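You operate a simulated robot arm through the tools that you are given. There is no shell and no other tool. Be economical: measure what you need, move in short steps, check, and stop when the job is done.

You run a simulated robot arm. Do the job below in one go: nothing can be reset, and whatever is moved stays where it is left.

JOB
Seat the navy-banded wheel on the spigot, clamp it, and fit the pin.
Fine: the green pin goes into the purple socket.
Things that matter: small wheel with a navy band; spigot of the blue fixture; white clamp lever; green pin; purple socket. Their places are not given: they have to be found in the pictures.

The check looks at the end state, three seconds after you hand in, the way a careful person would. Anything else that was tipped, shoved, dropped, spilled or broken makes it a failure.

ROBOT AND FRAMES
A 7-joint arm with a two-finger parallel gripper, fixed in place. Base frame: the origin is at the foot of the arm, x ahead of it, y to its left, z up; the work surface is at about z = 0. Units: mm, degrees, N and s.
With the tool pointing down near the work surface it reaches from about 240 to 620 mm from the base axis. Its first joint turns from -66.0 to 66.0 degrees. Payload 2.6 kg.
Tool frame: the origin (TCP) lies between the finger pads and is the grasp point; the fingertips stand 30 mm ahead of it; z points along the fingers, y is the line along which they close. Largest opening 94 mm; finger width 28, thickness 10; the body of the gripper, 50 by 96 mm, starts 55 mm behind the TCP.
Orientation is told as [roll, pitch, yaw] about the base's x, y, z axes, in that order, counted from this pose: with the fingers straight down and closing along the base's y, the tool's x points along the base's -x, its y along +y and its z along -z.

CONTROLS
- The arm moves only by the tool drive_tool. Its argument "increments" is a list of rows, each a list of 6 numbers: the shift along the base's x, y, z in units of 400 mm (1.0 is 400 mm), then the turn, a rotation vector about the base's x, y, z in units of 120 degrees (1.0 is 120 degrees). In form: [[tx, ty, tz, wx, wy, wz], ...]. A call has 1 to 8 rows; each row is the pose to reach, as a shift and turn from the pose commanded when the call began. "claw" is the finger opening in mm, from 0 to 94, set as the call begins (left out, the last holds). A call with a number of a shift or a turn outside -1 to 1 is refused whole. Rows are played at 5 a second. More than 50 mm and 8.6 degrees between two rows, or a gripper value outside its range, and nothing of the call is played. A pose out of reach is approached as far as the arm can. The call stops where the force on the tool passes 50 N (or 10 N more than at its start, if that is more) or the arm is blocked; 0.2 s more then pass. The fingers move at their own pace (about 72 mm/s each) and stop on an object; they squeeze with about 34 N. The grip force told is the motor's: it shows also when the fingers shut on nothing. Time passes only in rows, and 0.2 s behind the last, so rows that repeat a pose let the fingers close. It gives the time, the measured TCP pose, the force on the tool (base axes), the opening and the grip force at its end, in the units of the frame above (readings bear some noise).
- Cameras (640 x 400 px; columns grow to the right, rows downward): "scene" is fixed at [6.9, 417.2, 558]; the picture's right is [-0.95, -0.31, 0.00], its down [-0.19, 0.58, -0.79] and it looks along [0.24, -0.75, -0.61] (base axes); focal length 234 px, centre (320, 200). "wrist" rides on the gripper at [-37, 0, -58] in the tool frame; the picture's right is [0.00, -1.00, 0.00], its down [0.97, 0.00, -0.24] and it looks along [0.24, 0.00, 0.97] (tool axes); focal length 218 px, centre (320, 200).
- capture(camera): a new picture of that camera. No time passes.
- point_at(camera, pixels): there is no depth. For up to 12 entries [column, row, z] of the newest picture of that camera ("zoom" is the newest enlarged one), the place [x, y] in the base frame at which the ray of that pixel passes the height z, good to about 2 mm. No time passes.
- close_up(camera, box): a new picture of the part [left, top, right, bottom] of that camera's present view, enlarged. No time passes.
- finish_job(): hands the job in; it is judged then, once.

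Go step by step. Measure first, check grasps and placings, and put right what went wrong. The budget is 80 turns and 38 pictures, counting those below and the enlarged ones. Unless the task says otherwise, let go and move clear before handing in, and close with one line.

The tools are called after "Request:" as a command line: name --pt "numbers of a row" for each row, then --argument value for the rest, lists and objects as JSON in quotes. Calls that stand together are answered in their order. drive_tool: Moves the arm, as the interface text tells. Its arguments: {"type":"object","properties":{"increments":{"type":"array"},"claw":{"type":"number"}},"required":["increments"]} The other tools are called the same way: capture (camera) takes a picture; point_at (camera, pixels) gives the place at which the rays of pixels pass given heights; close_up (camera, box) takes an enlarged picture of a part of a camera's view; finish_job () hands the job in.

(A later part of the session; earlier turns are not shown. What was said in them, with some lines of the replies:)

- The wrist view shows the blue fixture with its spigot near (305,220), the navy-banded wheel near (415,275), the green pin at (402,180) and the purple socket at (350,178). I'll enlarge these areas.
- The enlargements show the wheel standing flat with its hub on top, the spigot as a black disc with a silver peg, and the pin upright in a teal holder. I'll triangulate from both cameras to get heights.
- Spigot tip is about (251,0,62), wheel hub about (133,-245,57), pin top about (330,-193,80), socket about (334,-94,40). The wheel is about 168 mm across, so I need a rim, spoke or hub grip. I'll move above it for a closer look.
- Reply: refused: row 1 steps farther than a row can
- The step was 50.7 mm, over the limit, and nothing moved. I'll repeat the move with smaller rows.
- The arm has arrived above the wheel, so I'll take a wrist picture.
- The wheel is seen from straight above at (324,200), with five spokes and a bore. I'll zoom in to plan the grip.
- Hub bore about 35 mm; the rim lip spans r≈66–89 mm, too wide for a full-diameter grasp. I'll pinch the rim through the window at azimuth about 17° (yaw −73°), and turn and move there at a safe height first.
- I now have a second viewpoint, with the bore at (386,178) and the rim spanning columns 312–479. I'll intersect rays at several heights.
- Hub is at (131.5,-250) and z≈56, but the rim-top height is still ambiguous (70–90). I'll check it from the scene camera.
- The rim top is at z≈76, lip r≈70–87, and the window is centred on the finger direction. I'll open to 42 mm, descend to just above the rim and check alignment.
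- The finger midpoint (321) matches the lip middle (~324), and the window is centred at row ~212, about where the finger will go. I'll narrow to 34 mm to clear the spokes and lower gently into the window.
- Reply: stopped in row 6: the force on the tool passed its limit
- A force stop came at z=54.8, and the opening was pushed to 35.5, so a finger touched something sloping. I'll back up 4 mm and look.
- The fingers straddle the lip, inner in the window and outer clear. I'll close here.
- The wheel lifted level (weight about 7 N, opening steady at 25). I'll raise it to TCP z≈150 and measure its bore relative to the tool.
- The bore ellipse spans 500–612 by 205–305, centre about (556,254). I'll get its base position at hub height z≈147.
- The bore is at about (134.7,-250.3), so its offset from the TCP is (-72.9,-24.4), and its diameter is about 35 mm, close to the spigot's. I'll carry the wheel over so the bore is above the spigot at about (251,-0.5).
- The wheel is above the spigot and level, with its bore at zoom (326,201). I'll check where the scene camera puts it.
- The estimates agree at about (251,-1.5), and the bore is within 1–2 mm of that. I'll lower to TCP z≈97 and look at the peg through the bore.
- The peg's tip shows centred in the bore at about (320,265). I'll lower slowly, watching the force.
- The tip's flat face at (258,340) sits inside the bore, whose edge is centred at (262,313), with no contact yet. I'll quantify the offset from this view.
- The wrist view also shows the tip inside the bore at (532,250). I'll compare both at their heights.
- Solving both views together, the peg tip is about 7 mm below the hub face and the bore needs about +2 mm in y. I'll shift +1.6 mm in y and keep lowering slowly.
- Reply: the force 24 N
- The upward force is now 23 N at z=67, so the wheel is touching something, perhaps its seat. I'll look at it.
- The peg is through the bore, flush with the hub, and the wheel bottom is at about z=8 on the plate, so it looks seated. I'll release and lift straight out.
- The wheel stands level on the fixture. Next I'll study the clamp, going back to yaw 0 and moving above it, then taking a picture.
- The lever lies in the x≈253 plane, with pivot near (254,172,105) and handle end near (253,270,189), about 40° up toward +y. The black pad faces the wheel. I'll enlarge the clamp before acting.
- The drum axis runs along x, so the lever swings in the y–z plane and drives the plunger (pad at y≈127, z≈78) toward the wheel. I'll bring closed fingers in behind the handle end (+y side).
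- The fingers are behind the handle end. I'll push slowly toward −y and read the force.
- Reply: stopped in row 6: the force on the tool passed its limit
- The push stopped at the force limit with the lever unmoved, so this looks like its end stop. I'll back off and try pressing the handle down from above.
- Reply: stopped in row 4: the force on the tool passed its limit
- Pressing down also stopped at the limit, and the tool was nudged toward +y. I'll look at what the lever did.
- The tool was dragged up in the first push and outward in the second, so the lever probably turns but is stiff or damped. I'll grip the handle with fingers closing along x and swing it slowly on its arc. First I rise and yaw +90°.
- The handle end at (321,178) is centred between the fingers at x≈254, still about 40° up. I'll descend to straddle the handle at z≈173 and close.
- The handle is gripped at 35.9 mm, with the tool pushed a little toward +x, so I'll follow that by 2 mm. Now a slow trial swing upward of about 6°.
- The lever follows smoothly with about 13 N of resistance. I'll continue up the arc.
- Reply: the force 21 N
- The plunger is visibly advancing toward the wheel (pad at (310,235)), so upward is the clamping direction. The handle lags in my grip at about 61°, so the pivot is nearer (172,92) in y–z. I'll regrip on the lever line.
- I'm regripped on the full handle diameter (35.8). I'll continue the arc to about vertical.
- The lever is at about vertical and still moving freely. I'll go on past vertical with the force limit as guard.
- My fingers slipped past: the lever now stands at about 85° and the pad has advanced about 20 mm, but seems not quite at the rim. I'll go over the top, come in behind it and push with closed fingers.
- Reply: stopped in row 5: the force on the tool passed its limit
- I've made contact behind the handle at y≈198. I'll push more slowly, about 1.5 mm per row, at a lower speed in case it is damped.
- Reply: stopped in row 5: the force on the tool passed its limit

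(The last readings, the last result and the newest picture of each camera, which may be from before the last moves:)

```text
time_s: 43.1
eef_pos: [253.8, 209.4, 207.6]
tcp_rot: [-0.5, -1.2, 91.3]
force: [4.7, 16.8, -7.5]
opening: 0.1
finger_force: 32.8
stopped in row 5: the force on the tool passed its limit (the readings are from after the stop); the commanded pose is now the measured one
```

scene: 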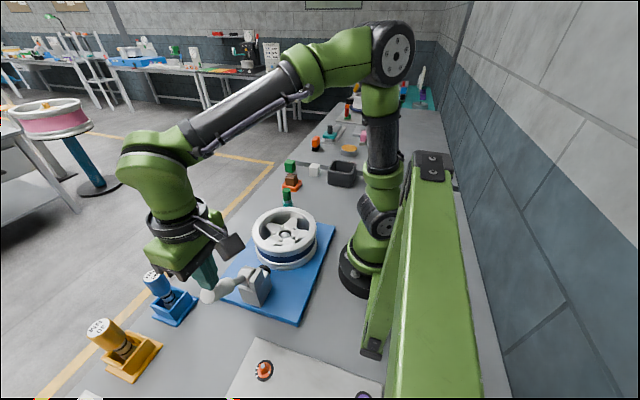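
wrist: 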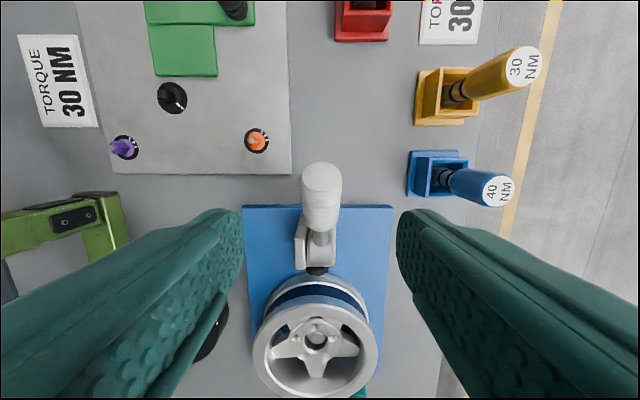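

It only gave 2.7 mm under about 50 N, so it's either at a stop or the pad is pressing on the wheel. I'll look closely at the pad and rim.

Request:
close_up --camera "scene" --box '[220, 225, 300, 300]'

```text
5.33 times, centred on (260, 262) of scene
```

zoom: 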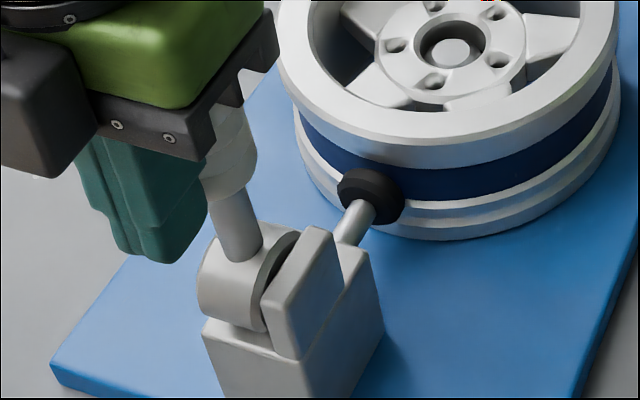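

The pad now sits against the navy band between the flanges and the lever is about vertical, so it looks in contact. One more slow push will show whether it is at its stop.

Request:
drive_tool --pt "0 -0.003 0 0 0 0" --pt "0 -0.006 0 0 0 0" --pt "0 -0.009 0 0 0 0" --pt "0 -0.012 0 0 0 0" --pt "0 -0.015 0 0 0 0" --pt "0 -0.018 0 0 0 0" --pt "0 -0.021 0 0 0 0" --pt "0 -0.024 0 0 0 0"

```text
time_s: 44.0
eef_pos: [252.4, 208.5, 209.1]
tcp_rot: [-0.8, -1.6, 91.8]
force: [4.4, 18.5, -7.4]
opening: 0.0
finger_force: 32.9
stopped in row 4: the force on the tool passed its limit (the readings are from after the stop); the commanded pose is now the measured one
```

It is solid (about 1 mm, arm flex only), so the lever is at its end with the pad on the wheel. I'll back away, rise, and turn back to yaw 0 on the way to the pin.

Request:
drive_tool --pt "0 0.06 0 0.0067 0.0133 -0.015" --pt "0 0.07 0.1 0.0067 0.0133 -0.015" --pt "0 0.07 0.2 0.0067 0.0133 -0.015" --pt "0 0.07 0.3 0.0067 0.0133 -0.015" --claw 0

Request:
drive_tool --pt "0.02 -0.1 0 0 0 -0.07" --pt "0.04 -0.2 0 0 0 -0.14" --pt "0.06 -0.3 0 0 0 -0.21" --pt "0.08 -0.4 0 0 0 -0.28" --pt "0.1 -0.5 0 0 0 -0.35" --pt "0.12 -0.6 0 0 0 -0.42" --pt "0.14 -0.7 0 0 0 -0.49" --pt "0.16 -0.8 0 0 0 -0.56"

```text
time_s: 45.0
eef_pos: [252.1, 234.8, 328.9]
tcp_rot: [1.0, -2.3, 89.6]
force: [-0.5, 0.8, -0.1]
opening: 0.0
finger_force: 32.7
```

```text
time_s: 46.9
eef_pos: [317.6, -86.9, 329.6]
tcp_rot: [1.0, -2.1, 22.3]
force: [-0.4, 0.2, 0.4]
opening: 0.0
finger_force: 33.8
```

The yaw remainder is 22° with a small tilt. I'll finish the yaw, then level the tool and descend to a measuring hover between the pin and socket.

Request:
drive_tool --pt "0.01 -0.05 0 0 0 -0.065" --pt "0.03 -0.1 0 0 0 -0.13" --pt "0.043 -0.14 0 0 0 -0.186" --claw 94

Request:
drive_tool --pt "0 0 -0.09 -0.0083 0.0175 0" --pt "0 0 -0.18 -0.0083 0.0175 0" --pt "0 0 -0.27 -0.0083 0.0175 0" --pt "0 0 -0.37 -0.0083 0.0175 0" --pt "0 0 -0.37 -0.0083 0.0175 0"

Request:
capture --camera "wrist"

```text
time_s: 47.6
eef_pos: [334.2, -142.3, 329.2]
tcp_rot: [0.9, -2.3, -0.1]
force: [0.0, 0.5, 0.1]
opening: 94.0
finger_force: 0.1
```

```text
time_s: 48.9
eef_pos: [334.0, -141.6, 180.2]
tcp_rot: [0.0, -0.1, 0.1]
force: [-0.1, 0.6, -1.1]
opening: 94.0
finger_force: 0.0
```

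```text
2 pictures are left
```

wrist: 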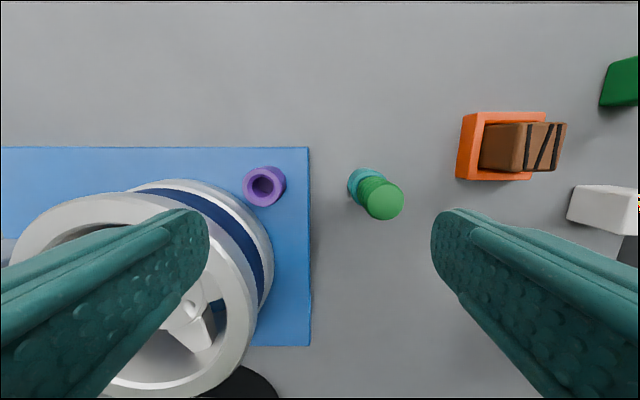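

The view shows the pin top at (384,199), its holder at (366,184) and the socket hole at about (264,187). I'll compute positions at several heights.

Request:
point_at --camera "wrist" --pixels '[[384, 199, 70], [384, 199, 75], [384, 199, 80], [384, 199, 85], [264, 187, 25], [264, 187, 30], [264, 187, 35], [264, 187, 40], [264, 187, 45], [366, 184, 30], [359, 173, 0], [366, 184, 38]]'

```text
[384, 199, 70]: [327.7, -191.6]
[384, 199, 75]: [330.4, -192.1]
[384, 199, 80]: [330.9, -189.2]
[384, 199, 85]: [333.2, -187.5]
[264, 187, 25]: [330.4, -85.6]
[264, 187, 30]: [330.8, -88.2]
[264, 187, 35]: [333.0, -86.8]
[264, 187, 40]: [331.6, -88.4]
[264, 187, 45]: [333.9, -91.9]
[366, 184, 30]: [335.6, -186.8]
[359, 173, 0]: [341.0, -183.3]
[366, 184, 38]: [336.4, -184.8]
```

My own triangulation gives the pin top at (331.5,-190.3,≈78) and the socket hole at (334.8,-91,≈44). I'll descend on the pin with the tips at about z=43, staying above its holder, and grip.

Request:
drive_tool --pt "-0.006 -0.06 0 0 0 0" --pt "-0.006 -0.122 0 0 0 0" --pt "-0.006 -0.122 -0.09 0 0 0" --pt "-0.006 -0.122 -0.18 0 0 0" --pt "-0.006 -0.122 -0.23 0 0 0" --pt "-0.006 -0.122 -0.268 0 0 0" --claw 54

Request:
drive_tool --pt "0 0 0 0 0 0" --pt "0 0 0 0 0 0" --pt "0 0 0 0 0 0" --pt "0 0 0 0 0 0" --claw 0

```text
time_s: 50.2
eef_pos: [329.8, -190.9, 72.9]
tcp_rot: [0.0, -0.1, 0.1]
force: [-0.1, 0.6, 0.1]
opening: 54.0
finger_force: 0.0
```

```text
time_s: 51.2
eef_pos: [331.8, -189.6, 74.4]
tcp_rot: [0.0, -0.2, 0.0]
force: [0.4, 0.4, -0.2]
opening: 28.6
finger_force: 34.2
```

The pin is gripped at 28.6 mm with no side load. I'll lift straight up slowly.

Request:
drive_tool --pt "0 0 0.025 0 0 0" --pt "0 0 0.05 0 0 0" --pt "0 0 0.09 0 0 0" --pt "0 0 0.14 0 0 0" --pt "0 0 0.2 0 0 0" --pt "0 0 0.2 0 0 0"

Request:
drive_tool --pt "0.003 0.06 0 0 0 0" --pt "0.005 0.12 0 0 0 0" --pt "0.0075 0.18 0 0 0 0" --pt "0.0085 0.248 0 0 0 0" --pt "0.0085 0.248 0 0 0 0"

```text
time_s: 52.6
eef_pos: [329.3, -189.3, 153.9]
tcp_rot: [-0.1, -0.1, 0.2]
force: [0.0, -0.7, -0.6]
opening: 28.8
finger_force: 34.0
```

```text
time_s: 53.9
eef_pos: [334.2, -89.8, 154.1]
tcp_rot: [0.0, -0.1, 0.2]
force: [-0.4, -0.3, -1.0]
opening: 28.7
finger_force: 34.4
```

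The pin is lifted and over the socket. I'll lower to just above it and use one picture to check the tip against the hole.

Request:
drive_tool --pt "0 0 -0.04 0 0 0" --pt "0 0 -0.08 0 0 0" --pt "0 0 -0.1 0 0 0" --pt "0 0 -0.1 0 0 0"

Request:
close_up --camera "scene" --box '[235, 175, 315, 240]'

```text
time_s: 54.9
eef_pos: [334.4, -90.7, 113.9]
tcp_rot: [0.0, -0.1, 0.1]
force: [0.1, 0.4, -1.0]
opening: 28.9
finger_force: 33.8
```

```text
6.15 times, centred on (275, 208) of scene
```

zoom: 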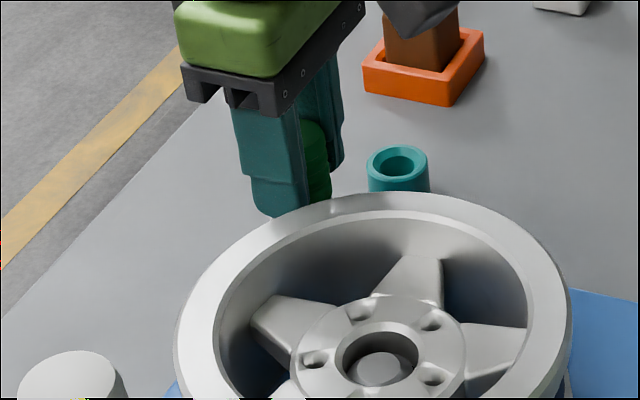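

The wheel hides the socket, but the holder's funnelled mouth suggests the socket has one too. I'll lower gently and read the forces.

Request:
drive_tool --pt "0 0 -0.0075 0 0 0" --pt "0 0 -0.015 0 0 0" --pt "0 0 -0.0225 0 0 0" --pt "0 0 -0.03 0 0 0" --pt "0 0 -0.0375 0 0 0" --pt "0 0 -0.045 0 0 0"

```text
time_s: 56.2
eef_pos: [335.3, -90.4, 95.9]
tcp_rot: [0.1, -0.1, 0.1]
force: [3.3, 5.7, 1.0]
opening: 28.8
finger_force: 33.8
```

A light side force of (3.3,5.7) shows the pin entering the socket mouth slightly off. I'll ease +x/+y by about 1 mm and continue.

Request:
drive_tool --pt "0.002 0.0035 0 0 0 0" --pt "0.002 0.0035 -0.0075 0 0 0" --pt "0.002 0.0035 -0.015 0 0 0" --pt "0.002 0.0035 -0.0225 0 0 0"

```text
time_s: 57.2
eef_pos: [337.5, -89.2, 88.7]
tcp_rot: [0.0, -0.4, 0.1]
force: [-10.1, 3.3, 43.7]
opening: 29.1
finger_force: 33.8
```

There's 44 N vertical with −10 N in x at z=88.7, either bottomed or slightly jammed. I'll relieve upward, correct −x, and probe down again.

Request:
drive_tool --pt "0 0 0.01 0 0 0" --pt "-0.004 0 0.01 0 0 0" --pt "-0.004 0 0.01 0 0 0"

Request:
drive_tool --pt "0 0 -0.005 0 0 0" --pt "0 0 -0.01 0 0 0" --pt "0 0 -0.015 0 0 0" --pt "0 0 -0.02 0 0 0"

```text
time_s: 58.0
eef_pos: [336.6, -89.9, 91.3]
tcp_rot: [-0.1, -0.5, 0.4]
force: [24.9, -4.0, -4.2]
opening: 28.9
finger_force: 33.8
```

```text
time_s: 59.0
eef_pos: [337.5, -90.6, 85.2]
tcp_rot: [-0.1, -0.5, 0.0]
force: [0.3, 0.1, 42.1]
opening: 28.9
finger_force: 33.5
```

The pin is laterally captured, since a 1.6 mm sideways shift gave 25 N. It went lower, to 85.2, with clean side forces. I'll relieve and probe once more to find whether this is bottom.

Request:
drive_tool --pt "0 0 0.008 0 0 0" --pt "0 0 0.008 0 0 0"

Request:
drive_tool --pt "0 0 -0.004 0 0 0" --pt "0 0 -0.008 0 0 0" --pt "0 0 -0.01 0 0 0" --pt "0 0 -0.01 0 0 0"

```text
time_s: 59.6
eef_pos: [336.7, -90.4, 85.4]
tcp_rot: [0.0, -0.3, 0.2]
force: [22.8, -4.6, -4.1]
opening: 29.0
finger_force: 34.2
```

```text
time_s: 60.6
eef_pos: [335.9, -89.5, 84.8]
tcp_rot: [0.0, -0.6, 0.1]
force: [-0.2, 1.7, 41.4]
opening: 29.0
finger_force: 33.9
```

With the load off, the x force shows my command is about 1.5 mm too low in x. I'll correct that while relieved, then press again.

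Request:
drive_tool --pt "0 0 0.007 0 0 0" --pt "0.004 0 0.007 0 0 0" --pt "0.004 0 0.007 0 0 0"

Request:
drive_tool --pt "0 0 -0.004 0 0 0" --pt "0 0 -0.008 0 0 0" --pt "0 0 -0.012 0 0 0" --pt "0 0 -0.012 0 0 0"

```text
time_s: 61.5
eef_pos: [336.2, -90.5, 84.4]
tcp_rot: [-0.1, -0.1, 0.1]
force: [16.0, -6.4, -2.8]
opening: 28.9
finger_force: 33.9
```

```text
time_s: 62.5
eef_pos: [337.1, -89.9, 81.4]
tcp_rot: [-0.2, -0.3, 0.1]
force: [-6.0, -6.1, 38.9]
opening: 29.2
finger_force: 33.7
```

Each press went lower (88.7→81.4), so it is either sinking in snugly or slipping in my grip. I'll release, rise, close the fingers, and tap the pin head from above to measure its height and make sure it is fully home.

Request:
drive_tool --pt "0 0 0.005 0 0 0" --pt "0 0 0.005 0 0 0" --pt "0 0 0.06 0 0 0" --pt "0 0 0.13 0 0 0" --claw 56

Request:
drive_tool --pt "0 0 0 0 0 0" --pt "0 0 0 0 0 0" --pt "0 0 0 0 0 0" --claw 0

Request:
drive_tool --pt "0 0 -0.012 0 0 0" --pt "0 0 -0.022 0 0 0" --pt "0 0 -0.032 0 0 0" --pt "0 0 -0.042 0 0 0" --pt "0 0 -0.052 0 0 0" --pt "0 0 -0.06 0 0 0" --pt "0 0 -0.068 0 0 0" --pt "0 0 -0.076 0 0 0"

```text
time_s: 63.5
eef_pos: [335.3, -89.0, 129.5]
tcp_rot: [0.0, -0.1, 0.4]
force: [12.2, -6.4, -13.3]
opening: 52.2
finger_force: 0.0
```

```text
time_s: 64.2
eef_pos: [335.3, -88.3, 131.6]
tcp_rot: [0.1, -0.1, 0.2]
force: [-3.0, 3.7, 7.0]
opening: 0.2
finger_force: 33.0
```

```text
time_s: 64.6
eef_pos: [335.7, -89.2, 129.6]
tcp_rot: [0.2, -0.2, 0.0]
force: [-3.4, 2.2, 9.7]
opening: 0.0
finger_force: 33.0
stopped in row 1: the force on the tool passed its limit (the readings are from after the stop); the commanded pose is now the measured one
```

The fingertips touched at tip z≈100, so the pin head is higher than I assumed and my grip slipped down the head. I'll lift a little, then press slowly from above to see whether the pin sinks or is bottomed.

Request:
drive_tool --pt "0.002 -0.002 0.02 0 0 0" --pt "0.002 -0.003 0.02 0 0 0" --pt "0.002 -0.003 0.02 0 0 0"

Request:
drive_tool --pt "0 0 -0.005 0 0 0" --pt "0 0 -0.01 0 0 0" --pt "0 0 -0.015 0 0 0" --pt "0 0 -0.018 0 0 0" --pt "0 0 -0.021 0 0 0" --pt "0 0 -0.024 0 0 0" --pt "0 0 -0.027 0 0 0" --pt "0 0 -0.03 0 0 0"

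```text
time_s: 65.4
eef_pos: [336.7, -90.2, 138.6]
tcp_rot: [0.1, -0.2, 0.0]
force: [0.0, 0.1, -0.2]
opening: 0.1
finger_force: 33.5
```

```text
time_s: 67.0
eef_pos: [336.0, -90.4, 130.0]
tcp_rot: [0.2, -0.2, -0.1]
force: [-3.4, 1.5, 8.1]
opening: 0.0
finger_force: 32.8
stopped in row 7: the force on the tool passed its limit (the readings are from after the stop); the commanded pose is now the measured one
```

It stopped solidly at the same height twice under about 50 N, so the pin is bottomed. I'll move to an oblique vantage for my last picture and check the pin and socket from the side.

Request:
drive_tool --pt "0 0 0.06 0 0 0" --pt "-0.02 -0.08 0.06 0 0 0" --pt "-0.045 -0.16 0.06 0 0 0" --pt "-0.07 -0.23 0.05 0 0 0" --pt "-0.0925 -0.3 0.05 0 0 0" --pt "-0.0925 -0.3 0.05 0 0 0"

Request:
close_up --camera "wrist" --box '[0, 50, 270, 220]'

```text
time_s: 68.4
eef_pos: [298.5, -211.1, 151.7]
tcp_rot: [0.2, -0.4, -0.1]
force: [-0.9, -0.1, -0.5]
opening: 0.0
finger_force: 32.8
```

```text
2.35 times, centred on (135, 135) of wrist
```

zoom: 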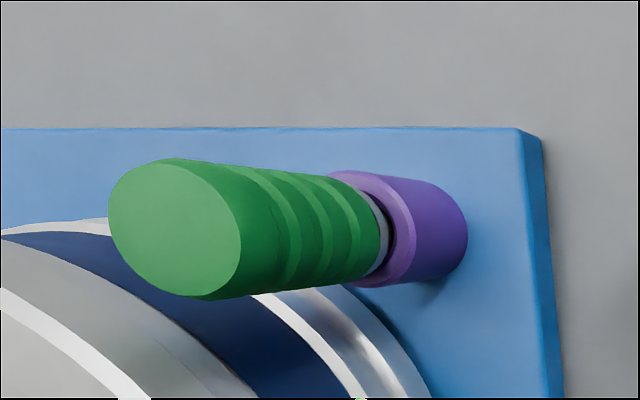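

The last view shows the green pin upright in the purple socket with its collar at the mouth (zoom (385,235)), and the gripper is clear. In an earlier picture the lever stayed upright after release, with the pad last seen against the wheel, so I'm handing in.

Request:
finish_job

```text
The job is handed in.
```

I seated the navy-banded wheel on the spigot, swung the white clamp lever upright to its stop with the pad against the wheel, and put the green pin in the purple socket; I judged the clamp and pin fully home from pictures and from firm stops at about 50 N.
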